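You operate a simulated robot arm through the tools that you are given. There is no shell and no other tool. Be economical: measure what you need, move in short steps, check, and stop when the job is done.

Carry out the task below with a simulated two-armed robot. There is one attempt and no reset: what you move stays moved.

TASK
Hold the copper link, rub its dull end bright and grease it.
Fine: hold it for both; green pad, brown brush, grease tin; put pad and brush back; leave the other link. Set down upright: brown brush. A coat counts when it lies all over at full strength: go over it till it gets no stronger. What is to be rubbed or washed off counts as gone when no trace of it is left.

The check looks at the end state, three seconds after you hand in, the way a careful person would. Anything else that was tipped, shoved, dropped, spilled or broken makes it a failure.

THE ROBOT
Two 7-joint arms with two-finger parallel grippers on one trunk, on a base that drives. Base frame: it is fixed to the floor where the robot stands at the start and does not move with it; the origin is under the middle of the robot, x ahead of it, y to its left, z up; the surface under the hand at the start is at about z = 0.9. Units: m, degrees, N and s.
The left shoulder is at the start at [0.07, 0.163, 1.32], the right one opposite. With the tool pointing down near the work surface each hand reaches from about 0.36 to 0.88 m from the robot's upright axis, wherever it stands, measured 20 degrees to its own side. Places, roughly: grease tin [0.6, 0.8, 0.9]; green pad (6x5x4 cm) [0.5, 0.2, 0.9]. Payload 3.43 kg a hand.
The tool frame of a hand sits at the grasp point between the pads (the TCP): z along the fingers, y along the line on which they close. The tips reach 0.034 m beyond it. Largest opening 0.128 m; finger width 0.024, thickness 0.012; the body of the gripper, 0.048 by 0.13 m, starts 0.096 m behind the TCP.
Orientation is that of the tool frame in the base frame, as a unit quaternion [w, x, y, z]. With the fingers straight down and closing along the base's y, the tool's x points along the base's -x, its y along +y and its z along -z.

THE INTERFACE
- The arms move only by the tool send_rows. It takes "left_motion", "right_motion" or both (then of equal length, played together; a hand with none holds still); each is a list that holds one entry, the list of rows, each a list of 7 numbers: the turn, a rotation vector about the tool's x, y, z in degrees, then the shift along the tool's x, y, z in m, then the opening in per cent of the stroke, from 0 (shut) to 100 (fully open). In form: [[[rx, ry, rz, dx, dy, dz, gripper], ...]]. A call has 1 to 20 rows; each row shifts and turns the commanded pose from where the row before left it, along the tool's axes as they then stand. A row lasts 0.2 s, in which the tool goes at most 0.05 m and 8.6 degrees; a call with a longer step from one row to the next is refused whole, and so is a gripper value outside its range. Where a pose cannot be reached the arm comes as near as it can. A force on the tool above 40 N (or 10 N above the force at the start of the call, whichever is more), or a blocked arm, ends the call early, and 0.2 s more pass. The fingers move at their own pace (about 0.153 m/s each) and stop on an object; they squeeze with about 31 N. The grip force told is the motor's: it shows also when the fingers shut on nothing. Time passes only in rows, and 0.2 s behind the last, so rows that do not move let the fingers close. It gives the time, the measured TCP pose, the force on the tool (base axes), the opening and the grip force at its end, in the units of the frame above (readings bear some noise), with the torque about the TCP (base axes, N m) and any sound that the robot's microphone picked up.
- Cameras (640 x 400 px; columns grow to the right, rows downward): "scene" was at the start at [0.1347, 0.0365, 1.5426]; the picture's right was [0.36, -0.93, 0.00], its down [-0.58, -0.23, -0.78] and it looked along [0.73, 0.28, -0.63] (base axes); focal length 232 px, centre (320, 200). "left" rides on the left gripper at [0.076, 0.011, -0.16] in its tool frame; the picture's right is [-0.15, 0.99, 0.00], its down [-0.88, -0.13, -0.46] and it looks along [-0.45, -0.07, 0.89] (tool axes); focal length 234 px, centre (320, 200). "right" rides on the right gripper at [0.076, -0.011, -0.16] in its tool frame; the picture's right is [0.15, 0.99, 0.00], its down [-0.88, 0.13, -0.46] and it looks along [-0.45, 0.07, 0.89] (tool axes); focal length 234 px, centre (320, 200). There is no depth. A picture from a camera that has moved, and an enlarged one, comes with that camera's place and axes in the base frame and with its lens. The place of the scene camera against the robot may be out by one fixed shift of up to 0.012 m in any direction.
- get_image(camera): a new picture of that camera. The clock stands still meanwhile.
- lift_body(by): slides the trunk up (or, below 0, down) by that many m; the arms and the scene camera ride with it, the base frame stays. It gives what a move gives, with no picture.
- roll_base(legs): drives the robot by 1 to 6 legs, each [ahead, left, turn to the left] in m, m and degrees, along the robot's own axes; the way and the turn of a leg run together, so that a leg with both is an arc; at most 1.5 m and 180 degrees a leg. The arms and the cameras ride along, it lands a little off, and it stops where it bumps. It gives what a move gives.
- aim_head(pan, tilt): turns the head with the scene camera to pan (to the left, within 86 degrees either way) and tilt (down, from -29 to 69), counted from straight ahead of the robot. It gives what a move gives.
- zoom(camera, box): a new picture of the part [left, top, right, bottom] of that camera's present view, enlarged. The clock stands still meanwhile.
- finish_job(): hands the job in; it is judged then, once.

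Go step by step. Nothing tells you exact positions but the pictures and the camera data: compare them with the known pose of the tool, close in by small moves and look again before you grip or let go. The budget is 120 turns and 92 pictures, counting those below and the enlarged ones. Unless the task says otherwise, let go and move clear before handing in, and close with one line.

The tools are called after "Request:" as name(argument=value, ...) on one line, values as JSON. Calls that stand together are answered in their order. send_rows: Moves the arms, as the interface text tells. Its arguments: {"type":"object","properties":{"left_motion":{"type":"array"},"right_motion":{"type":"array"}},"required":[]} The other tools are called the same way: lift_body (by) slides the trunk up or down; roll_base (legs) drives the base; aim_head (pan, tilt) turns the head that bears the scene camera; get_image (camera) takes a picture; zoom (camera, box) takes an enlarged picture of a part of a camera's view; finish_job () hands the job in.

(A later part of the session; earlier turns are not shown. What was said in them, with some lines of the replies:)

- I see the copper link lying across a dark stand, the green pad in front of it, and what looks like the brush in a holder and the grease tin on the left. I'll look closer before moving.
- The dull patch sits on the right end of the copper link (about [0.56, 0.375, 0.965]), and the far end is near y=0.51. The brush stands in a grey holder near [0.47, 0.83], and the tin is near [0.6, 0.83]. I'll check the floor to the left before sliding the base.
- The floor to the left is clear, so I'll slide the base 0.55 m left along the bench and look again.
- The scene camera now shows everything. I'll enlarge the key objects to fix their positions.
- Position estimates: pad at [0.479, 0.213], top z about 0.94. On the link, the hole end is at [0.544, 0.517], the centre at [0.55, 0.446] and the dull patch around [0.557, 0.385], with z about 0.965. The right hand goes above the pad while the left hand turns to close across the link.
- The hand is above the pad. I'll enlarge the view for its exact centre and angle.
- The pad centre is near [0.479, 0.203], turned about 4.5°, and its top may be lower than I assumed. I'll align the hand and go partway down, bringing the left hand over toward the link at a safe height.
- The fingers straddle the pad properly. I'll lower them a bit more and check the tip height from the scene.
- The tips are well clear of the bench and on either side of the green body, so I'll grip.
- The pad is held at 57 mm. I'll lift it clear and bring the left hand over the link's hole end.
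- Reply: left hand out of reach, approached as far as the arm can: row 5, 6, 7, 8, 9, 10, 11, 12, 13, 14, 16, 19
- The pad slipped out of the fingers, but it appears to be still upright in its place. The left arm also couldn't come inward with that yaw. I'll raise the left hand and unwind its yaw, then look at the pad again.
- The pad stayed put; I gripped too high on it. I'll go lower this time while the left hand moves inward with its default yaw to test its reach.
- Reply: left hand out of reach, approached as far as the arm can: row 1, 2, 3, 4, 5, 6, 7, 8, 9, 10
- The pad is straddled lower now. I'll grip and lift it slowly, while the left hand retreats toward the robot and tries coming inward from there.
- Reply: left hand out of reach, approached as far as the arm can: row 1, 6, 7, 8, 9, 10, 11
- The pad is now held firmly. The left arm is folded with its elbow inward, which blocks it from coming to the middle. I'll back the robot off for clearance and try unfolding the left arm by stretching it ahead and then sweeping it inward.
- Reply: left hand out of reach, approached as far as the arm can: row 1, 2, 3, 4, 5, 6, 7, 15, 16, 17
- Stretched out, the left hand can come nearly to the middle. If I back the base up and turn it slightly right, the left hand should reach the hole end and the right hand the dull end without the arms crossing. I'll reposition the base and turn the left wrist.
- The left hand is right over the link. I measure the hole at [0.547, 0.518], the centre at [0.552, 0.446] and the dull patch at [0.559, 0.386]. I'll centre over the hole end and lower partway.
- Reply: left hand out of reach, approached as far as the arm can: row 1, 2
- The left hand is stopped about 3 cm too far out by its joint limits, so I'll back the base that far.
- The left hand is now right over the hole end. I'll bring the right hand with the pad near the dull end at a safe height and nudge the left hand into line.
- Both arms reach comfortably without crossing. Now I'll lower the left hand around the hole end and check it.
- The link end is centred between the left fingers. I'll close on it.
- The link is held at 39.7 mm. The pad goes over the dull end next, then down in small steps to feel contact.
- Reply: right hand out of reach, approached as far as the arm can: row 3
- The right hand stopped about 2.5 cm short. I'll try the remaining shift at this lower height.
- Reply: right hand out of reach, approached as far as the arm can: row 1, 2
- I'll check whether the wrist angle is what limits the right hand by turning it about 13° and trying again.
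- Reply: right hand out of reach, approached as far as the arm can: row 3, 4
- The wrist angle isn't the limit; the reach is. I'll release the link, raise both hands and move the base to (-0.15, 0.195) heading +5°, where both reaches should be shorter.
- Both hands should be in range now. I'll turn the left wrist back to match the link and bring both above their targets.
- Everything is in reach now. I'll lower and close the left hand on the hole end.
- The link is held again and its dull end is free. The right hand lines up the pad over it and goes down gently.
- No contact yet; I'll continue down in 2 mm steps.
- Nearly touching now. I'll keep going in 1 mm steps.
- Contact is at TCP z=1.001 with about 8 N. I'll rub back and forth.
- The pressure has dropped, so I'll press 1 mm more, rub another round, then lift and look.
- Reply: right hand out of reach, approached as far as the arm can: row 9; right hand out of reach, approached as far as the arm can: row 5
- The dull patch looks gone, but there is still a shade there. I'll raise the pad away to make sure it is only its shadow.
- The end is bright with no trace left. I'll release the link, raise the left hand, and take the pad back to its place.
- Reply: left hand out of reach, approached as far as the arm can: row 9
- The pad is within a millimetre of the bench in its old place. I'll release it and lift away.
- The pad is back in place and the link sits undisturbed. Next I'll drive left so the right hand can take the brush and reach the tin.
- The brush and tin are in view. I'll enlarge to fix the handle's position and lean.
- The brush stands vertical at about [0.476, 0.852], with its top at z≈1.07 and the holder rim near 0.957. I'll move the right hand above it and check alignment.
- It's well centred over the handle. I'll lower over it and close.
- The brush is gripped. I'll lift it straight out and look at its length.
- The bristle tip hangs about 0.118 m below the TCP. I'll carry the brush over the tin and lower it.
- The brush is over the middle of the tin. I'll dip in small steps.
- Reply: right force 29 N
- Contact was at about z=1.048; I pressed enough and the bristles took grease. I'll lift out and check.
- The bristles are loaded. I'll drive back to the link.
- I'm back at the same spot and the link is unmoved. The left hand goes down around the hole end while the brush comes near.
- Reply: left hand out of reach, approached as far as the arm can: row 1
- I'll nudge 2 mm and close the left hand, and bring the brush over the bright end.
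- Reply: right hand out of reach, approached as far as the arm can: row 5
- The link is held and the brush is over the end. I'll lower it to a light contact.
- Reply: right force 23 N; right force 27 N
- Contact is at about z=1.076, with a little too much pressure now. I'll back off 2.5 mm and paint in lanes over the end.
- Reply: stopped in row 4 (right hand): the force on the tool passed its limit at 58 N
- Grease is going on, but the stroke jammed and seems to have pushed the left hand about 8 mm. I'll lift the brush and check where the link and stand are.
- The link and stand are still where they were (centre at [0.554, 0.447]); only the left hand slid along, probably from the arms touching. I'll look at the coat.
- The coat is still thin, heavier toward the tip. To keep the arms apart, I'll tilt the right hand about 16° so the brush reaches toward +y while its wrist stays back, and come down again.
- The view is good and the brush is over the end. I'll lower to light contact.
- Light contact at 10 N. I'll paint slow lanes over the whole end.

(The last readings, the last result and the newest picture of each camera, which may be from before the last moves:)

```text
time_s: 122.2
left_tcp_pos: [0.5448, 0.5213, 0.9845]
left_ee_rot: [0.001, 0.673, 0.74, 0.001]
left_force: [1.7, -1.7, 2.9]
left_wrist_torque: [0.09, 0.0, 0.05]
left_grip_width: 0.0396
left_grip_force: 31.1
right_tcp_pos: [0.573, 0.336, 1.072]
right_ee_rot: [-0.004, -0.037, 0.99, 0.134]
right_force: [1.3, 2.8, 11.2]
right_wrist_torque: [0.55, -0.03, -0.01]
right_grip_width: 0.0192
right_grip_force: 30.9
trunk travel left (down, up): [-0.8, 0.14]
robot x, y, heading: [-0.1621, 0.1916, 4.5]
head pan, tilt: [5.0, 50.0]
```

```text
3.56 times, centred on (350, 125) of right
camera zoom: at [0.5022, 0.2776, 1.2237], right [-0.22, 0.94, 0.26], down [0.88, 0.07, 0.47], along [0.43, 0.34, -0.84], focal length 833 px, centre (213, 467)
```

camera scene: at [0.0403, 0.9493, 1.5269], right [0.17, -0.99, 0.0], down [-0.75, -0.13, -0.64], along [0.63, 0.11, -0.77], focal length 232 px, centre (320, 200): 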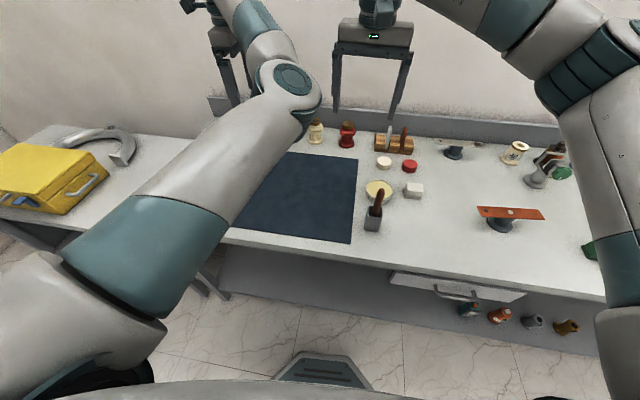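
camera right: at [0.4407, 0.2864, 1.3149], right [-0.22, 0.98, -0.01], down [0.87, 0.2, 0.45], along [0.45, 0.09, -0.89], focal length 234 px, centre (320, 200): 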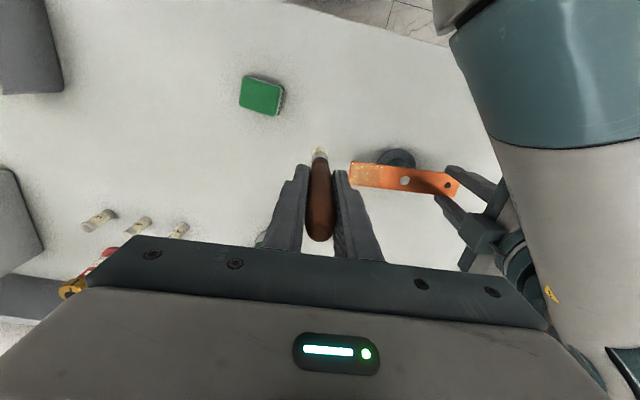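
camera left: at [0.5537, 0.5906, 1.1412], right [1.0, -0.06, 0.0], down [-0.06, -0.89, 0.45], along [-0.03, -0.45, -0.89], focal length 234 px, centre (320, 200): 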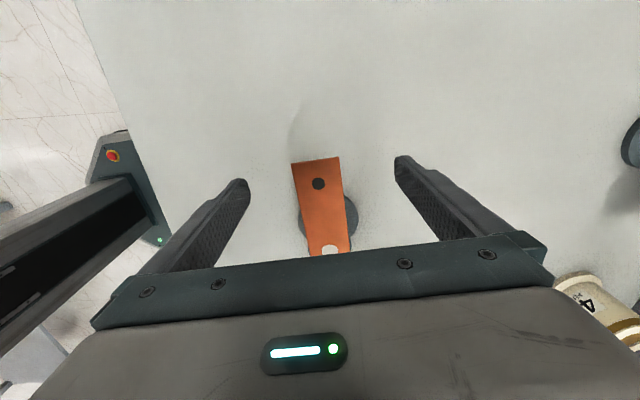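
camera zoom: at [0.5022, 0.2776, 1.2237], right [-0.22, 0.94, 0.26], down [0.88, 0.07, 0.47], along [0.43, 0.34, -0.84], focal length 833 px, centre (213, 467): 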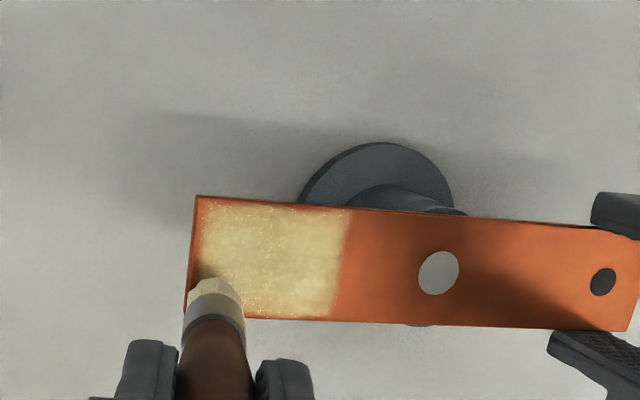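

The coat is building evenly. I'll go over it again in reverse, extending slightly toward the edges.

Request:
send_rows(right_motion=[[[0, 0, 0, -0.002, -0.003, -0.0008, 0], [0, 0, 0, 0, 0.013, 0.0037, 0], [0, 0, 0, 0, 0.014, 0.004, 0], [0, 0, 0, 0, 0.014, 0.004, 0], [0, 0, 0, 0.008, 0, 0, 0], [0, 0, 0, 0, -0.014, -0.004, 0], [0, 0, 0, 0, -0.014, -0.004, 0], [0, 0, 0, 0, -0.013, -0.0037, 0], [0, 0, 0, 0.008, 0, 0, 0], [0, 0, 0, 0, 0.013, 0.0037, 0], [0, 0, 0, 0, 0.014, 0.004, 0], [0, 0, 0, 0, 0.014, 0.004, 0], [0, 0, 0, 0.008, 0, 0, 0], [0, 0, 0, 0, -0.014, -0.004, 0], [0, 0, 0, 0, -0.014, -0.004, 0], [0, 0, 0, 0, -0.013, -0.0037, 0], [0, 0, 0, 0.003, 0, 0, 0], [0, 0, 0, 0, 0.02, 0.0057, 0], [0, 0, 0, 0, 0.021, 0.006, 0], [0, 0, 0, 0, 0, 0, 0]]])

Request:
zoom(camera="right", box=[240, 80, 420, 190])

```text
time_s: 126.4
left_tcp_pos: [0.5447, 0.5208, 0.9829]
left_ee_rot: [0.0, 0.672, 0.74, 0.001]
left_force: [3.0, 2.3, 1.9]
left_wrist_torque: [-0.16, -0.19, 0.33]
left_grip_width: 0.0396
left_grip_force: 31.0
right_tcp_pos: [0.5453, 0.3726, 1.0744]
right_ee_rot: [-0.005, -0.038, 0.99, 0.135]
right_force: [0.2, -1.7, 11.4]
right_wrist_torque: [0.02, 0.07, 0.02]
right_grip_width: 0.0192
right_grip_force: 30.8
trunk travel left (down, up): [-0.8, 0.14]
robot x, y, heading: [-0.158, 0.1885, 4.3]
head pan, tilt: [5.0, 50.0]
```

```text
3.56 times, centred on (330, 135) of right
camera zoom: at [0.474, 0.3152, 1.2238], right [-0.22, 0.94, 0.27], down [0.88, 0.07, 0.47], along [0.43, 0.34, -0.84], focal length 833 px, centre (284, 431)
```

zoom: 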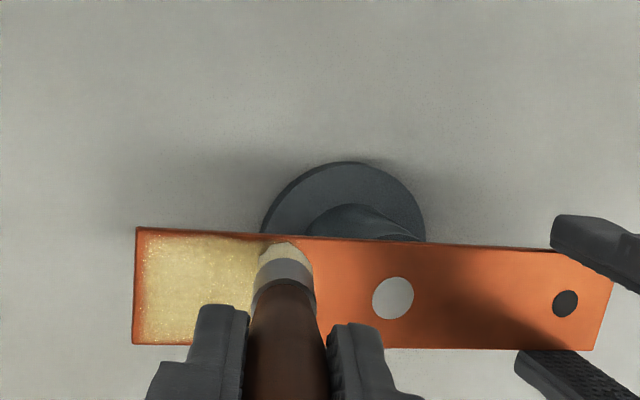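

Stronger again, with the weakest parts at the edges. One more full pass, going right out to the borders.

Request:
send_rows(right_motion=[[[0, 0, 0, 0, -0.02, -0.0057, 0], [0, 0, 0, 0, -0.023, -0.0066, 0], [0, 0, 0, -0.009, 0, 0, 0], [0, 0, 0, 0, 0.02, 0.0057, 0], [0, 0, 0, 0, 0.023, 0.0066, 0], [0, 0, 0, -0.008, 0, 0, 0], [0, 0, 0, 0, -0.02, -0.0057, 0], [0, 0, 0, 0, -0.023, -0.0066, 0], [0, 0, 0, -0.008, 0, 0, 0], [0, 0, 0, 0, 0.02, 0.0057, 0], [0, 0, 0, 0, 0.023, 0.0066, 0], [0, 0, 0, -0.006, 0, 0, 0], [0, 0, 0, 0, -0.02, -0.0057, 0], [0, 0, 0, 0, -0.023, -0.0066, 0], [0, 0, 0, 0.015, 0, 0, 0], [0, 0, 0, 0.016, 0, 0, 0], [0, 0, 0, -0.015, 0, 0, 0], [0, 0, 0, -0.016, 0, 0, 0], [0, 0, 0, 0, 0, 0, 0]]])

Request:
send_rows(right_motion=[[[0, 0, 0, 0, 0.023, 0.0066, 0], [0, 0, 0, 0, 0.02, 0.0057, 0], [0, 0, 0, 0.008, 0, 0, 0], [0, 0, 0, 0, -0.023, -0.0066, 0], [0, 0, 0, 0, -0.02, -0.0057, 0], [0, 0, 0, 0.008, 0, 0, 0], [0, 0, 0, 0, 0.023, 0.0066, 0], [0, 0, 0, 0, 0.02, 0.0057, 0], [0, 0, 0, 0.008, 0, 0, 0], [0, 0, 0, 0, -0.023, -0.0066, 0], [0, 0, 0, 0, -0.02, -0.0057, 0], [0, 0, 0, 0.007, 0, 0, 0], [0, 0, 0, 0, 0.023, 0.0066, 0], [0, 0, 0, 0, 0.02, 0.0057, 0], [0, 0, 0, -0.016, 0, 0, 0], [0, 0, 0, -0.015, 0, 0, 0], [0, 0, 0, 0, 0, 0, 0]]])

Request:
send_rows(right_motion=[[[0, 0, 0, 0, 0.003, -0.0096, 0], [0, 0, 0, 0, 0.006, -0.019, 0], [0, 0, 0, 0, -0.02, -0.03, 0], [0, 0, 0, 0.01, -0.03, -0.02, 0], [0, 0, 0, 0.01, -0.03, -0.01, 0], [0, 0, 0, 0, 0, 0, 0]]])

Request:
zoom(camera="right", box=[300, 80, 480, 190])

```text
time_s: 130.4
left_tcp_pos: [0.5462, 0.52, 0.9833]
left_ee_rot: [0.0, 0.673, 0.74, 0.002]
left_force: [-1.3, 0.4, 6.0]
left_wrist_torque: [-0.7, -0.02, -0.12]
left_grip_width: 0.0397
left_grip_force: 30.8
right_tcp_pos: [0.5811, 0.331, 1.0733]
right_ee_rot: [-0.005, -0.037, 0.99, 0.135]
right_force: [0.3, 0.4, -0.4]
right_wrist_torque: [-0.01, 0.01, -0.02]
right_grip_width: 0.0193
right_grip_force: 31.0
trunk travel left (down, up): [-0.8, 0.14]
robot x, y, heading: [-0.1576, 0.19, 4.4]
head pan, tilt: [5.0, 50.0]
```

```text
time_s: 134.0
left_tcp_pos: [0.5445, 0.5198, 0.9837]
left_ee_rot: [0.0, 0.672, 0.74, 0.001]
left_force: [3.9, -1.7, -0.7]
left_wrist_torque: [0.53, 0.17, 0.43]
left_grip_width: 0.0397
left_grip_force: 31.6
right_tcp_pos: [0.5768, 0.3765, 1.0717]
right_ee_rot: [-0.005, -0.038, 0.99, 0.136]
right_force: [-4.7, 0.8, 14.3]
right_wrist_torque: [0.44, 0.5, 0.09]
right_grip_width: 0.0191
right_grip_force: 30.8
trunk travel left (down, up): [-0.8, 0.14]
robot x, y, heading: [-0.1588, 0.1926, 4.5]
head pan, tilt: [5.0, 50.0]
```

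```text
time_s: 135.4
left_tcp_pos: [0.5462, 0.5221, 0.9827]
left_ee_rot: [0.001, 0.672, 0.74, -0.001]
left_force: [1.0, -0.6, 3.7]
left_wrist_torque: [-0.54, -0.24, 0.11]
left_grip_width: 0.0398
left_grip_force: 30.7
right_tcp_pos: [0.5665, 0.2833, 1.1395]
right_ee_rot: [-0.006, -0.037, 0.99, 0.135]
right_force: [-0.3, 0.2, 0.0]
right_wrist_torque: [-0.02, -0.01, -0.02]
right_grip_width: 0.0192
right_grip_force: 30.8
trunk travel left (down, up): [-0.8, 0.14]
robot x, y, heading: [-0.1617, 0.1908, 4.1]
head pan, tilt: [5.0, 50.0]
```

```text
3.56 times, centred on (390, 135) of right
camera zoom: at [0.4937, 0.2251, 1.2895], right [-0.22, 0.94, 0.26], down [0.88, 0.07, 0.47], along [0.43, 0.33, -0.84], focal length 833 px, centre (71, 431)
```

zoom: 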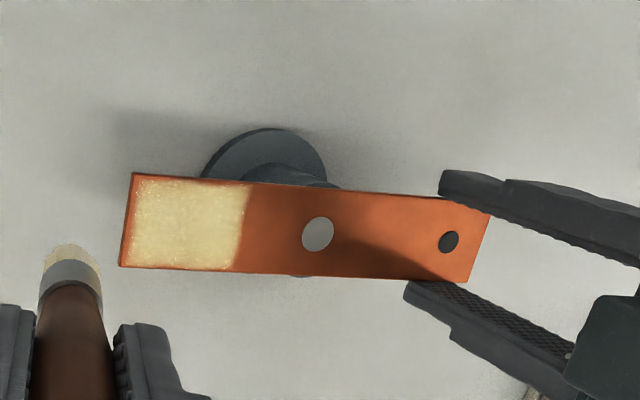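

The coat now looks full and even. I'll make one more complete pass to confirm it gets no stronger.

Request:
send_rows(right_motion=[[[0, 0, 0, -0.01, 0.03, 0.01, 0], [0, 0, 0, -0.01, 0.03, 0.02, 0], [0, 0, 0, 0, 0.02, 0.03, 0], [0, 0, 0, 0, -0.006, 0.019, 0], [0, 0, 0, 0, -0.003, 0.0096, 0], [0, 0, 0, -0.002, -0.02, -0.0057, 0], [0, 0, 0, 0, -0.024, -0.0069, 0], [0, 0, 0, 0.008, 0, 0, 0], [0, 0, 0, 0, 0.02, 0.0057, 0], [0, 0, 0, 0, 0.024, 0.0069, 0], [0, 0, 0, 0.008, 0, 0, 0], [0, 0, 0, 0, -0.02, -0.0057, 0], [0, 0, 0, 0, -0.024, -0.0069, 0], [0, 0, 0, 0.008, 0, 0, 0], [0, 0, 0, 0, 0.02, 0.0057, 0], [0, 0, 0, 0, 0.024, 0.0069, 0], [0, 0, 0, 0.008, 0, 0, 0], [0, 0, 0, 0, -0.02, -0.0057, 0], [0, 0, 0, 0, -0.024, -0.0069, 0], [0, 0, 0, 0, 0, 0, 0]]])

Request:
send_rows(right_motion=[[[0, 0, 0, -0.016, 0, 0, 0], [0, 0, 0, -0.016, 0, 0, 0], [0, 0, 0, 0.016, 0.003, 0.0008, 0], [0, 0, 0, 0.016, 0, 0, 0], [0, 0, 0, -0.004, 0.02, 0.0057, 0], [0, 0, 0, 0, 0.021, 0.0061, 0], [0, 0, 0, -0.014, 0, 0, 0], [0, 0, 0, -0.014, 0, 0, 0], [0, 0, 0, 0, -0.006, -0.0017, 0], [0, 0, 0, 0.014, 0, 0, 0], [0, 0, 0, 0.014, 0, 0, 0], [0, 0, 0, -0.014, 0, 0, 0], [0, 0, 0, 0, 0.003, -0.0096, 0], [0, 0, 0, 0, 0.006, -0.019, 0], [0, 0, 0, 0, -0.02, -0.03, 0], [0, 0, 0, 0.01, -0.03, -0.02, 0], [0, 0, 0, 0.01, -0.03, -0.01, 0], [0, 0, 0, 0, 0, 0, 0]]])

Request:
zoom(camera="right", box=[300, 80, 480, 190])

```text
time_s: 139.6
left_tcp_pos: [0.5445, 0.5207, 0.9829]
left_ee_rot: [0.0, 0.673, 0.74, 0.0]
left_force: [-2.1, 0.0, 0.8]
left_wrist_torque: [0.03, 0.18, -0.3]
left_grip_width: 0.0397
left_grip_force: 31.3
right_tcp_pos: [0.552, 0.3277, 1.0714]
right_ee_rot: [-0.007, -0.036, 0.99, 0.134]
right_force: [0.6, -1.1, 3.8]
right_wrist_torque: [-0.21, -0.06, -0.02]
right_grip_width: 0.0194
right_grip_force: 30.9
trunk travel left (down, up): [-0.8, 0.14]
robot x, y, heading: [-0.158, 0.1869, 4.5]
head pan, tilt: [5.0, 50.0]
```

```text
time_s: 143.4
left_tcp_pos: [0.5438, 0.5217, 0.981]
left_ee_rot: [0.0, 0.672, 0.74, 0.0]
left_force: [0.7, -1.1, 4.4]
left_wrist_torque: [-0.63, -0.12, 0.12]
left_grip_width: 0.04
left_grip_force: 30.9
right_tcp_pos: [0.5531, 0.276, 1.1384]
right_ee_rot: [-0.005, -0.037, 0.99, 0.134]
right_force: [0.1, 0.0, -0.3]
right_wrist_torque: [0.0, 0.0, 0.01]
right_grip_width: 0.0192
right_grip_force: 30.8
trunk travel left (down, up): [-0.8, 0.14]
robot x, y, heading: [-0.1578, 0.1881, 4.3]
head pan, tilt: [5.0, 50.0]
```

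```text
3.56 times, centred on (390, 135) of right
camera zoom: at [0.4813, 0.2176, 1.2896], right [-0.22, 0.94, 0.26], down [0.88, 0.07, 0.47], along [0.43, 0.34, -0.84], focal length 833 px, centre (71, 431)
```

zoom: 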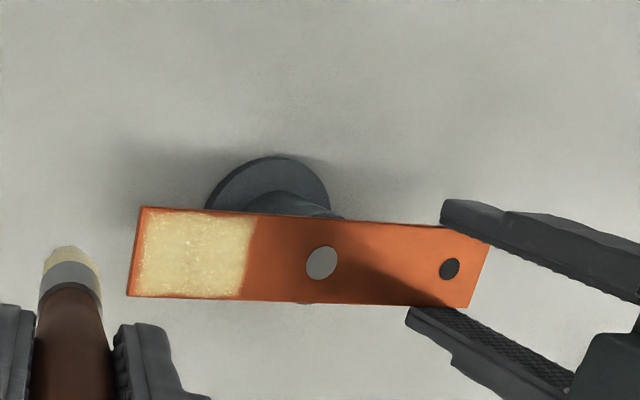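

No change, so the coat is at full strength. I'll set the brush upright, release the link, raise both hands and drive back to the holder.

Request:
send_rows(right_motion=[[[0, 0, 0, 0, 0, -0.03, 0], [8, 0, 0, 0, 0, -0.03, 0], [8, 0, 0, 0, 0, -0.03, 0], [0, 0, 4.6, 0, 0, -0.03, 0], [0, 0, 4.6, 0, 0, 0, 0], [0, 0, 0, 0, 0, 0, 0], [0, 0, 0, 0, 0, 0, 0], [0, 0, 0, 0, 0, 0, 0], [0, 0, 0, 0, 0, 0, 0], [0, 0, 0, 0, 0, 0, 0], [0, 0, 0, 0, 0, 0, 0]]], left_motion=[[[0, 0, 0, 0, 0, 0, 40], [0, 0, 0, 0, 0, 0, 80], [0, 0, 0, 0, 0, 0, 100], [0, 0, 0, 0, 0, 0, 100], [0, 0, 0, 0, 0, -0.02, 100], [0, 0, 0, 0, 0, -0.04, 100], [0, 0, 0, 0, 0, -0.04, 100], [0, 0, 0, 0, 0, -0.04, 100], [0, 0, 0, 0, 0, -0.04, 100], [0, 0, 0, 0, 0, -0.04, 100], [0, 0, 0, 0, 0, -0.04, 100]]])

Request:
roll_base(legs=[[0, 0.732, 0], [0.128, 0, 0]])

Request:
get_image(camera="right")

```text
time_s: 145.8
left_tcp_pos: [0.5436, 0.5218, 1.2433]
left_ee_rot: [0.0, 0.673, 0.74, 0.001]
left_force: [0.6, 0.1, 0.0]
left_wrist_torque: [0.01, -0.01, 0.03]
left_grip_width: 0.128
left_grip_force: 0.0
right_tcp_pos: [0.554, 0.2546, 1.2563]
right_ee_rot: [0.001, 0.043, 0.999, -0.004]
right_force: [0.2, -1.0, -0.6]
right_wrist_torque: [-0.04, -0.01, 0.01]
right_grip_width: 0.0194
right_grip_force: 31.4
trunk travel left (down, up): [-0.8, 0.14]
robot x, y, heading: [-0.1572, 0.1917, 4.2]
head pan, tilt: [5.0, 50.0]
```

```text
time_s: 150.7
left_tcp_pos: [0.6124, 1.2658, 1.2422]
left_ee_rot: [0.001, 0.672, 0.741, 0.001]
left_force: [0.0, -0.6, 0.1]
left_wrist_torque: [0.0, 0.0, -0.01]
left_grip_width: 0.128
left_grip_force: 0.1
right_tcp_pos: [0.623, 1.0004, 1.2568]
right_ee_rot: [0.002, 0.042, 0.999, -0.004]
right_force: [-0.3, -0.5, -0.3]
right_wrist_torque: [-0.02, 0.01, 0.0]
right_grip_width: 0.0191
right_grip_force: 30.7
trunk travel left (down, up): [-0.8, 0.14]
robot x, y, heading: [-0.0909, 0.933, 4.1]
head pan, tilt: [5.0, 50.0]
```

```text
8 pictures are left
camera right: at [0.5467, 0.9974, 1.4168], right [-0.06, 1.0, -0.01], down [0.89, 0.06, 0.46], along [0.46, 0.02, -0.89], focal length 234 px, centre (320, 200)
```

right: 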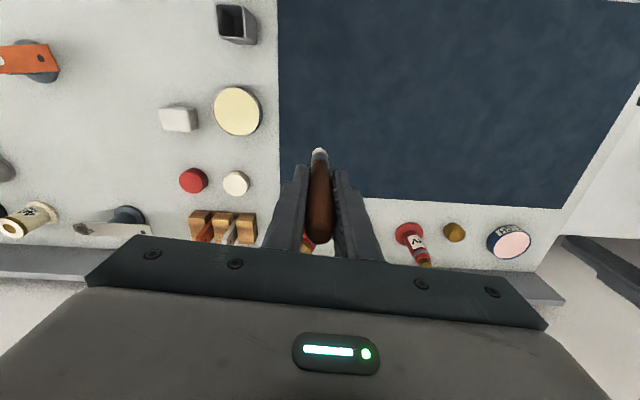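

I'll bring the brush over its holder, stopping just above the rim.

Request:
send_rows(right_motion=[[[0, 0, 0, 0.0266, -0.0321, 0, 0], [0, 0, 0, 0.0266, -0.0321, 0, 0], [0, 0, 0, 0.0266, -0.0321, 0, 0], [0, 0, 0, 0.0266, -0.0321, 0, 0], [0, 0, 0, 0.0266, -0.0321, 0, 0], [0, 0, 0, 0, 0, 0.045, 0], [0, 0, 0, 0, 0, 0.045, 0], [0, 0, 0, 0, 0, 0.045, 0], [0, 0, 0, 0, 0, 0.018, 0], [0, 0, 0, 0, 0, 0, 0]]])

Request:
zoom(camera="scene", box=[330, 130, 458, 240])

Request:
zoom(camera="right", box=[270, 90, 370, 190])

```text
time_s: 152.9
left_tcp_pos: [0.6142, 1.2656, 1.2406]
left_ee_rot: [0.0, 0.672, 0.741, 0.0]
left_force: [-0.7, 0.4, 0.4]
left_wrist_torque: [0.0, -0.01, 0.01]
left_grip_width: 0.1281
left_grip_force: 0.2
right_tcp_pos: [0.4786, 0.8505, 1.1032]
right_ee_rot: [0.002, 0.041, 0.999, -0.003]
right_force: [0.0, -0.2, 0.3]
right_wrist_torque: [-0.03, 0.02, -0.02]
right_grip_width: 0.0191
right_grip_force: 31.6
trunk travel left (down, up): [-0.8, 0.14]
robot x, y, heading: [-0.0866, 0.9357, 4.3]
head pan, tilt: [5.0, 50.0]
```

```text
3.64 times, centred on (394, 185) of scene
camera zoom: at [0.0418, 0.9538, 1.5267], right [0.17, -0.99, 0.0], down [-0.76, -0.13, -0.64], along [0.63, 0.11, -0.77], focal length 843 px, centre (51, 254)
```

zoom: 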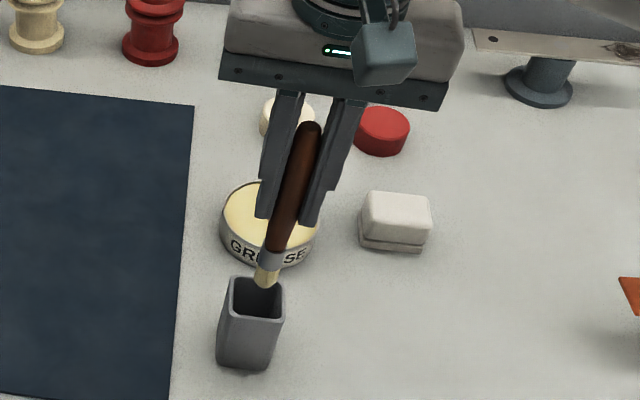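

```text
4.00 times, centred on (320, 140) of right
camera zoom: at [0.4018, 0.8471, 1.264], right [-0.06, 1.0, -0.01], down [0.89, 0.06, 0.46], along [0.46, 0.02, -0.89], focal length 937 px, centre (320, 440)
```

zoom: 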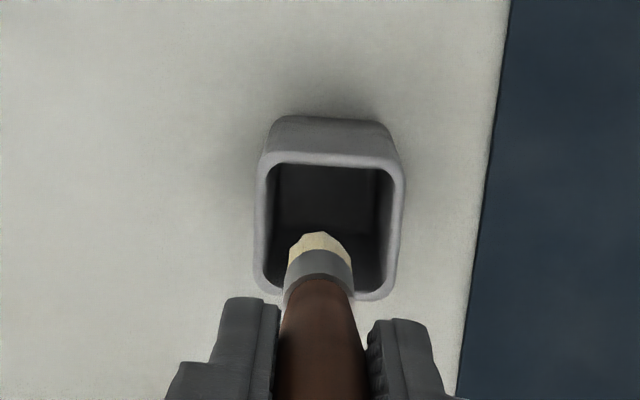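

The brush is aligned over the opening. I'll lower it in, slowly at the end.

Request:
send_rows(right_motion=[[[0, 0, 0, 0, 0.001, 0.02, 0], [0, 0, 0, 0, 0, 0.02, 0], [0, 0, 0, 0, 0, 0.02, 0], [0, 0, 0, 0, 0, 0.015, 0], [0, 0, 0, 0, 0, 0.004, 0], [0, 0, 0, 0, 0, 0, 0]]])

Request:
send_rows(right_motion=[[[0, 0, 0, 0, 0, 0.002, 0], [0, 0, 0, 0, 0, 0.002, 0], [0, 0, 0, 0, 0, 0, 0]]])

```text
time_s: 154.3
left_tcp_pos: [0.6147, 1.2664, 1.2428]
left_ee_rot: [0.0, 0.672, 0.741, 0.001]
left_force: [0.0, 0.3, -0.1]
left_wrist_torque: [-0.02, 0.02, -0.02]
left_grip_width: 0.1281
left_grip_force: 0.1
right_tcp_pos: [0.4794, 0.8502, 1.0249]
right_ee_rot: [0.0, 0.042, 0.999, -0.004]
right_force: [0.9, 0.3, -0.8]
right_wrist_torque: [0.0, 0.03, 0.0]
right_grip_width: 0.0193
right_grip_force: 30.9
trunk travel left (down, up): [-0.8, 0.14]
robot x, y, heading: [-0.0892, 0.9279, 4.6]
head pan, tilt: [5.0, 50.0]
```

```text
time_s: 155.1
left_tcp_pos: [0.6145, 1.2661, 1.2418]
left_ee_rot: [0.0, 0.672, 0.741, 0.001]
left_force: [-0.4, 0.0, -0.3]
left_wrist_torque: [-0.01, 0.01, -0.01]
left_grip_width: 0.1282
left_grip_force: 0.0
right_tcp_pos: [0.4791, 0.8502, 1.0214]
right_ee_rot: [0.001, 0.042, 0.999, -0.004]
right_force: [0.8, 0.5, -0.3]
right_wrist_torque: [-0.01, -0.02, 0.0]
right_grip_width: 0.019
right_grip_force: 31.0
trunk travel left (down, up): [-0.8, 0.14]
robot x, y, heading: [-0.0897, 0.9288, 4.5]
head pan, tilt: [5.0, 50.0]
```

Request:
send_rows(right_motion=[[[0, 0, 0, 0, 0, 0.0015, 0], [0, 0, 0, 0, 0, 0.001, 0], [0, 0, 0, 0, 0, 0, 0]]])

Request:
send_rows(right_motion=[[[0, 0, 0, 0, 0, 0.001, 0], [0, 0, 0, 0, 0, 0.001, 0], [0, 0, 0, 0, 0, 0, 0]]])

```text
time_s: 155.9
left_tcp_pos: [0.6142, 1.2652, 1.242]
left_ee_rot: [0.001, 0.672, 0.741, 0.0]
left_force: [0.7, -1.0, 0.1]
left_wrist_torque: [-0.02, -0.01, -0.03]
left_grip_width: 0.1282
left_grip_force: 0.0
right_tcp_pos: [0.48, 0.8512, 1.0192]
right_ee_rot: [0.0, 0.042, 0.999, -0.004]
right_force: [0.4, 0.6, 3.8]
right_wrist_torque: [0.05, -0.06, 0.01]
right_grip_width: 0.0192
right_grip_force: 31.0
trunk travel left (down, up): [-0.8, 0.14]
robot x, y, heading: [-0.0863, 0.9307, 4.6]
head pan, tilt: [5.0, 50.0]
```

```text
time_s: 156.7
left_tcp_pos: [0.6121, 1.2653, 1.2441]
left_ee_rot: [0.001, 0.672, 0.741, 0.001]
left_force: [-0.1, -0.2, -0.1]
left_wrist_torque: [-0.02, 0.01, -0.02]
left_grip_width: 0.1281
left_grip_force: 0.1
right_tcp_pos: [0.4801, 0.8515, 1.019]
right_ee_rot: [0.003, 0.042, 0.999, -0.004]
right_force: [2.1, -0.1, 23.7]
right_wrist_torque: [-0.08, -0.31, 0.0]
right_grip_width: 0.0191
right_grip_force: 30.5
trunk travel left (down, up): [-0.8, 0.14]
robot x, y, heading: [-0.0882, 0.933, 4.4]
head pan, tilt: [5.0, 50.0]
```

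The brush rests on the holder's floor. I'll take the pressure off, open slowly and go straight up.

Request:
send_rows(right_motion=[[[0, 0, 0, 0, 0, -0.0022, 0], [0, 0, 0, 0, 0, 0, 0], [0, 0, 0, 0, 0, 0, 18], [0, 0, 0, 0, 0, 0, 25], [0, 0, 0, 0, 0, 0, 40], [0, 0, 0, 0, 0, 0, 60], [0, 0, 0, 0, 0, 0, 80], [0, 0, 0, 0, 0, -0.02, 80], [0, 0, 0, 0, 0, -0.04, 80], [0, 0, 0, 0, 0, -0.045, 80], [0, 0, 0, 0, 0, -0.045, 80], [0, 0, 0, 0, 0, -0.045, 80], [0, 0, 0, 0, 0, -0.045, 80], [0, 0, 0, 0, 0, 0, 80]]])

Request:
get_image(camera="scene")

Request:
zoom(camera="right", box=[240, 60, 400, 220])

```text
time_s: 159.7
left_tcp_pos: [0.6142, 1.2667, 1.2417]
left_ee_rot: [0.0, 0.672, 0.741, 0.001]
left_force: [0.2, 0.9, -0.9]
left_wrist_torque: [0.0, 0.0, -0.02]
left_grip_width: 0.1279
left_grip_force: 0.1
right_tcp_pos: [0.4801, 0.8522, 1.2592]
right_ee_rot: [0.0, 0.041, 0.999, -0.003]
right_force: [-0.7, -0.6, 0.7]
right_wrist_torque: [0.03, 0.01, 0.0]
right_grip_width: 0.1023
right_grip_force: 0.0
trunk travel left (down, up): [-0.8, 0.14]
robot x, y, heading: [-0.0899, 0.9311, 4.3]
head pan, tilt: [5.0, 50.0]
```

```text
5 pictures are left
camera scene: at [0.0425, 0.9535, 1.5266], right [0.17, -0.99, 0.0], down [-0.76, -0.13, -0.64], along [0.63, 0.11, -0.77], focal length 232 px, centre (320, 200)
```

scene: 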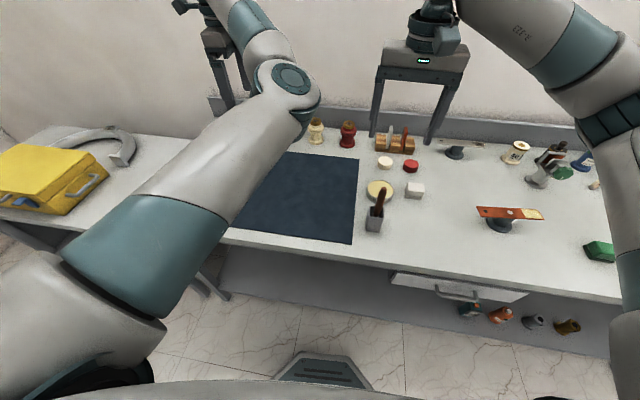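

```text
2.50 times, centred on (320, 140) of right
camera zoom: at [0.4039, 0.8498, 1.4188], right [-0.06, 1.0, -0.01], down [0.89, 0.06, 0.46], along [0.45, 0.02, -0.89], focal length 585 px, centre (320, 350)
```

zoom: 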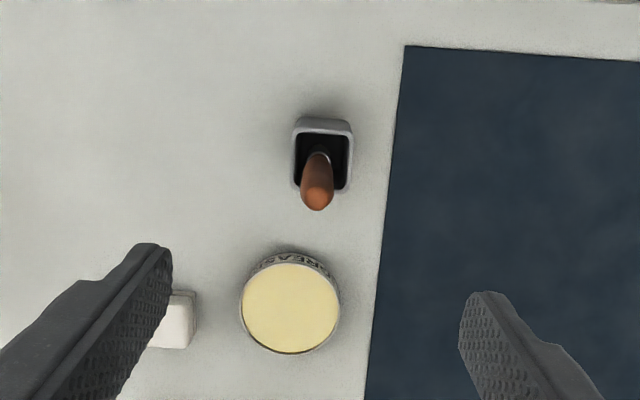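

The brush stands upright in its holder and all else looks in place. A last look at the link, the pad and the greased end.

Request:
zoom(camera="scene", box=[440, 180, 640, 280])

```text
3.20 times, centred on (540, 230) of scene
camera zoom: at [0.0425, 0.9535, 1.5266], right [0.17, -0.99, 0.0], down [-0.76, -0.13, -0.64], along [0.63, 0.11, -0.77], focal length 742 px, centre (-384, 104)
```

zoom: 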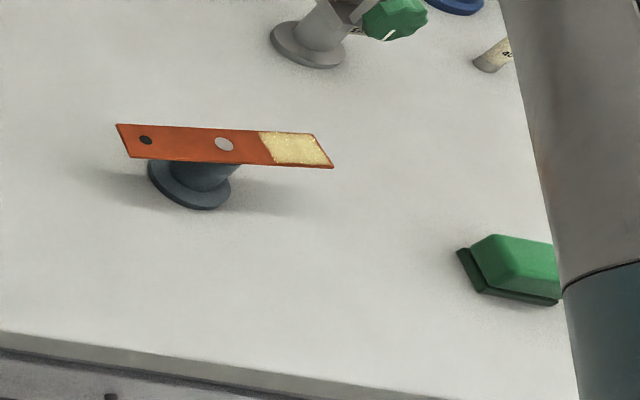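

The link is on its stand with an evenly greased end, the pad is in place, and the brush is upright in its holder. Both hands are clear, so I'm handing in.

Request:
finish_job()

```text
The job is handed in.
```

The job is handed in. I held the copper link for both steps, rubbed its dull end bright and greased it until the coat got no stronger. The pad is back in its place and the brush stands upright in its holder; I left the other link alone.
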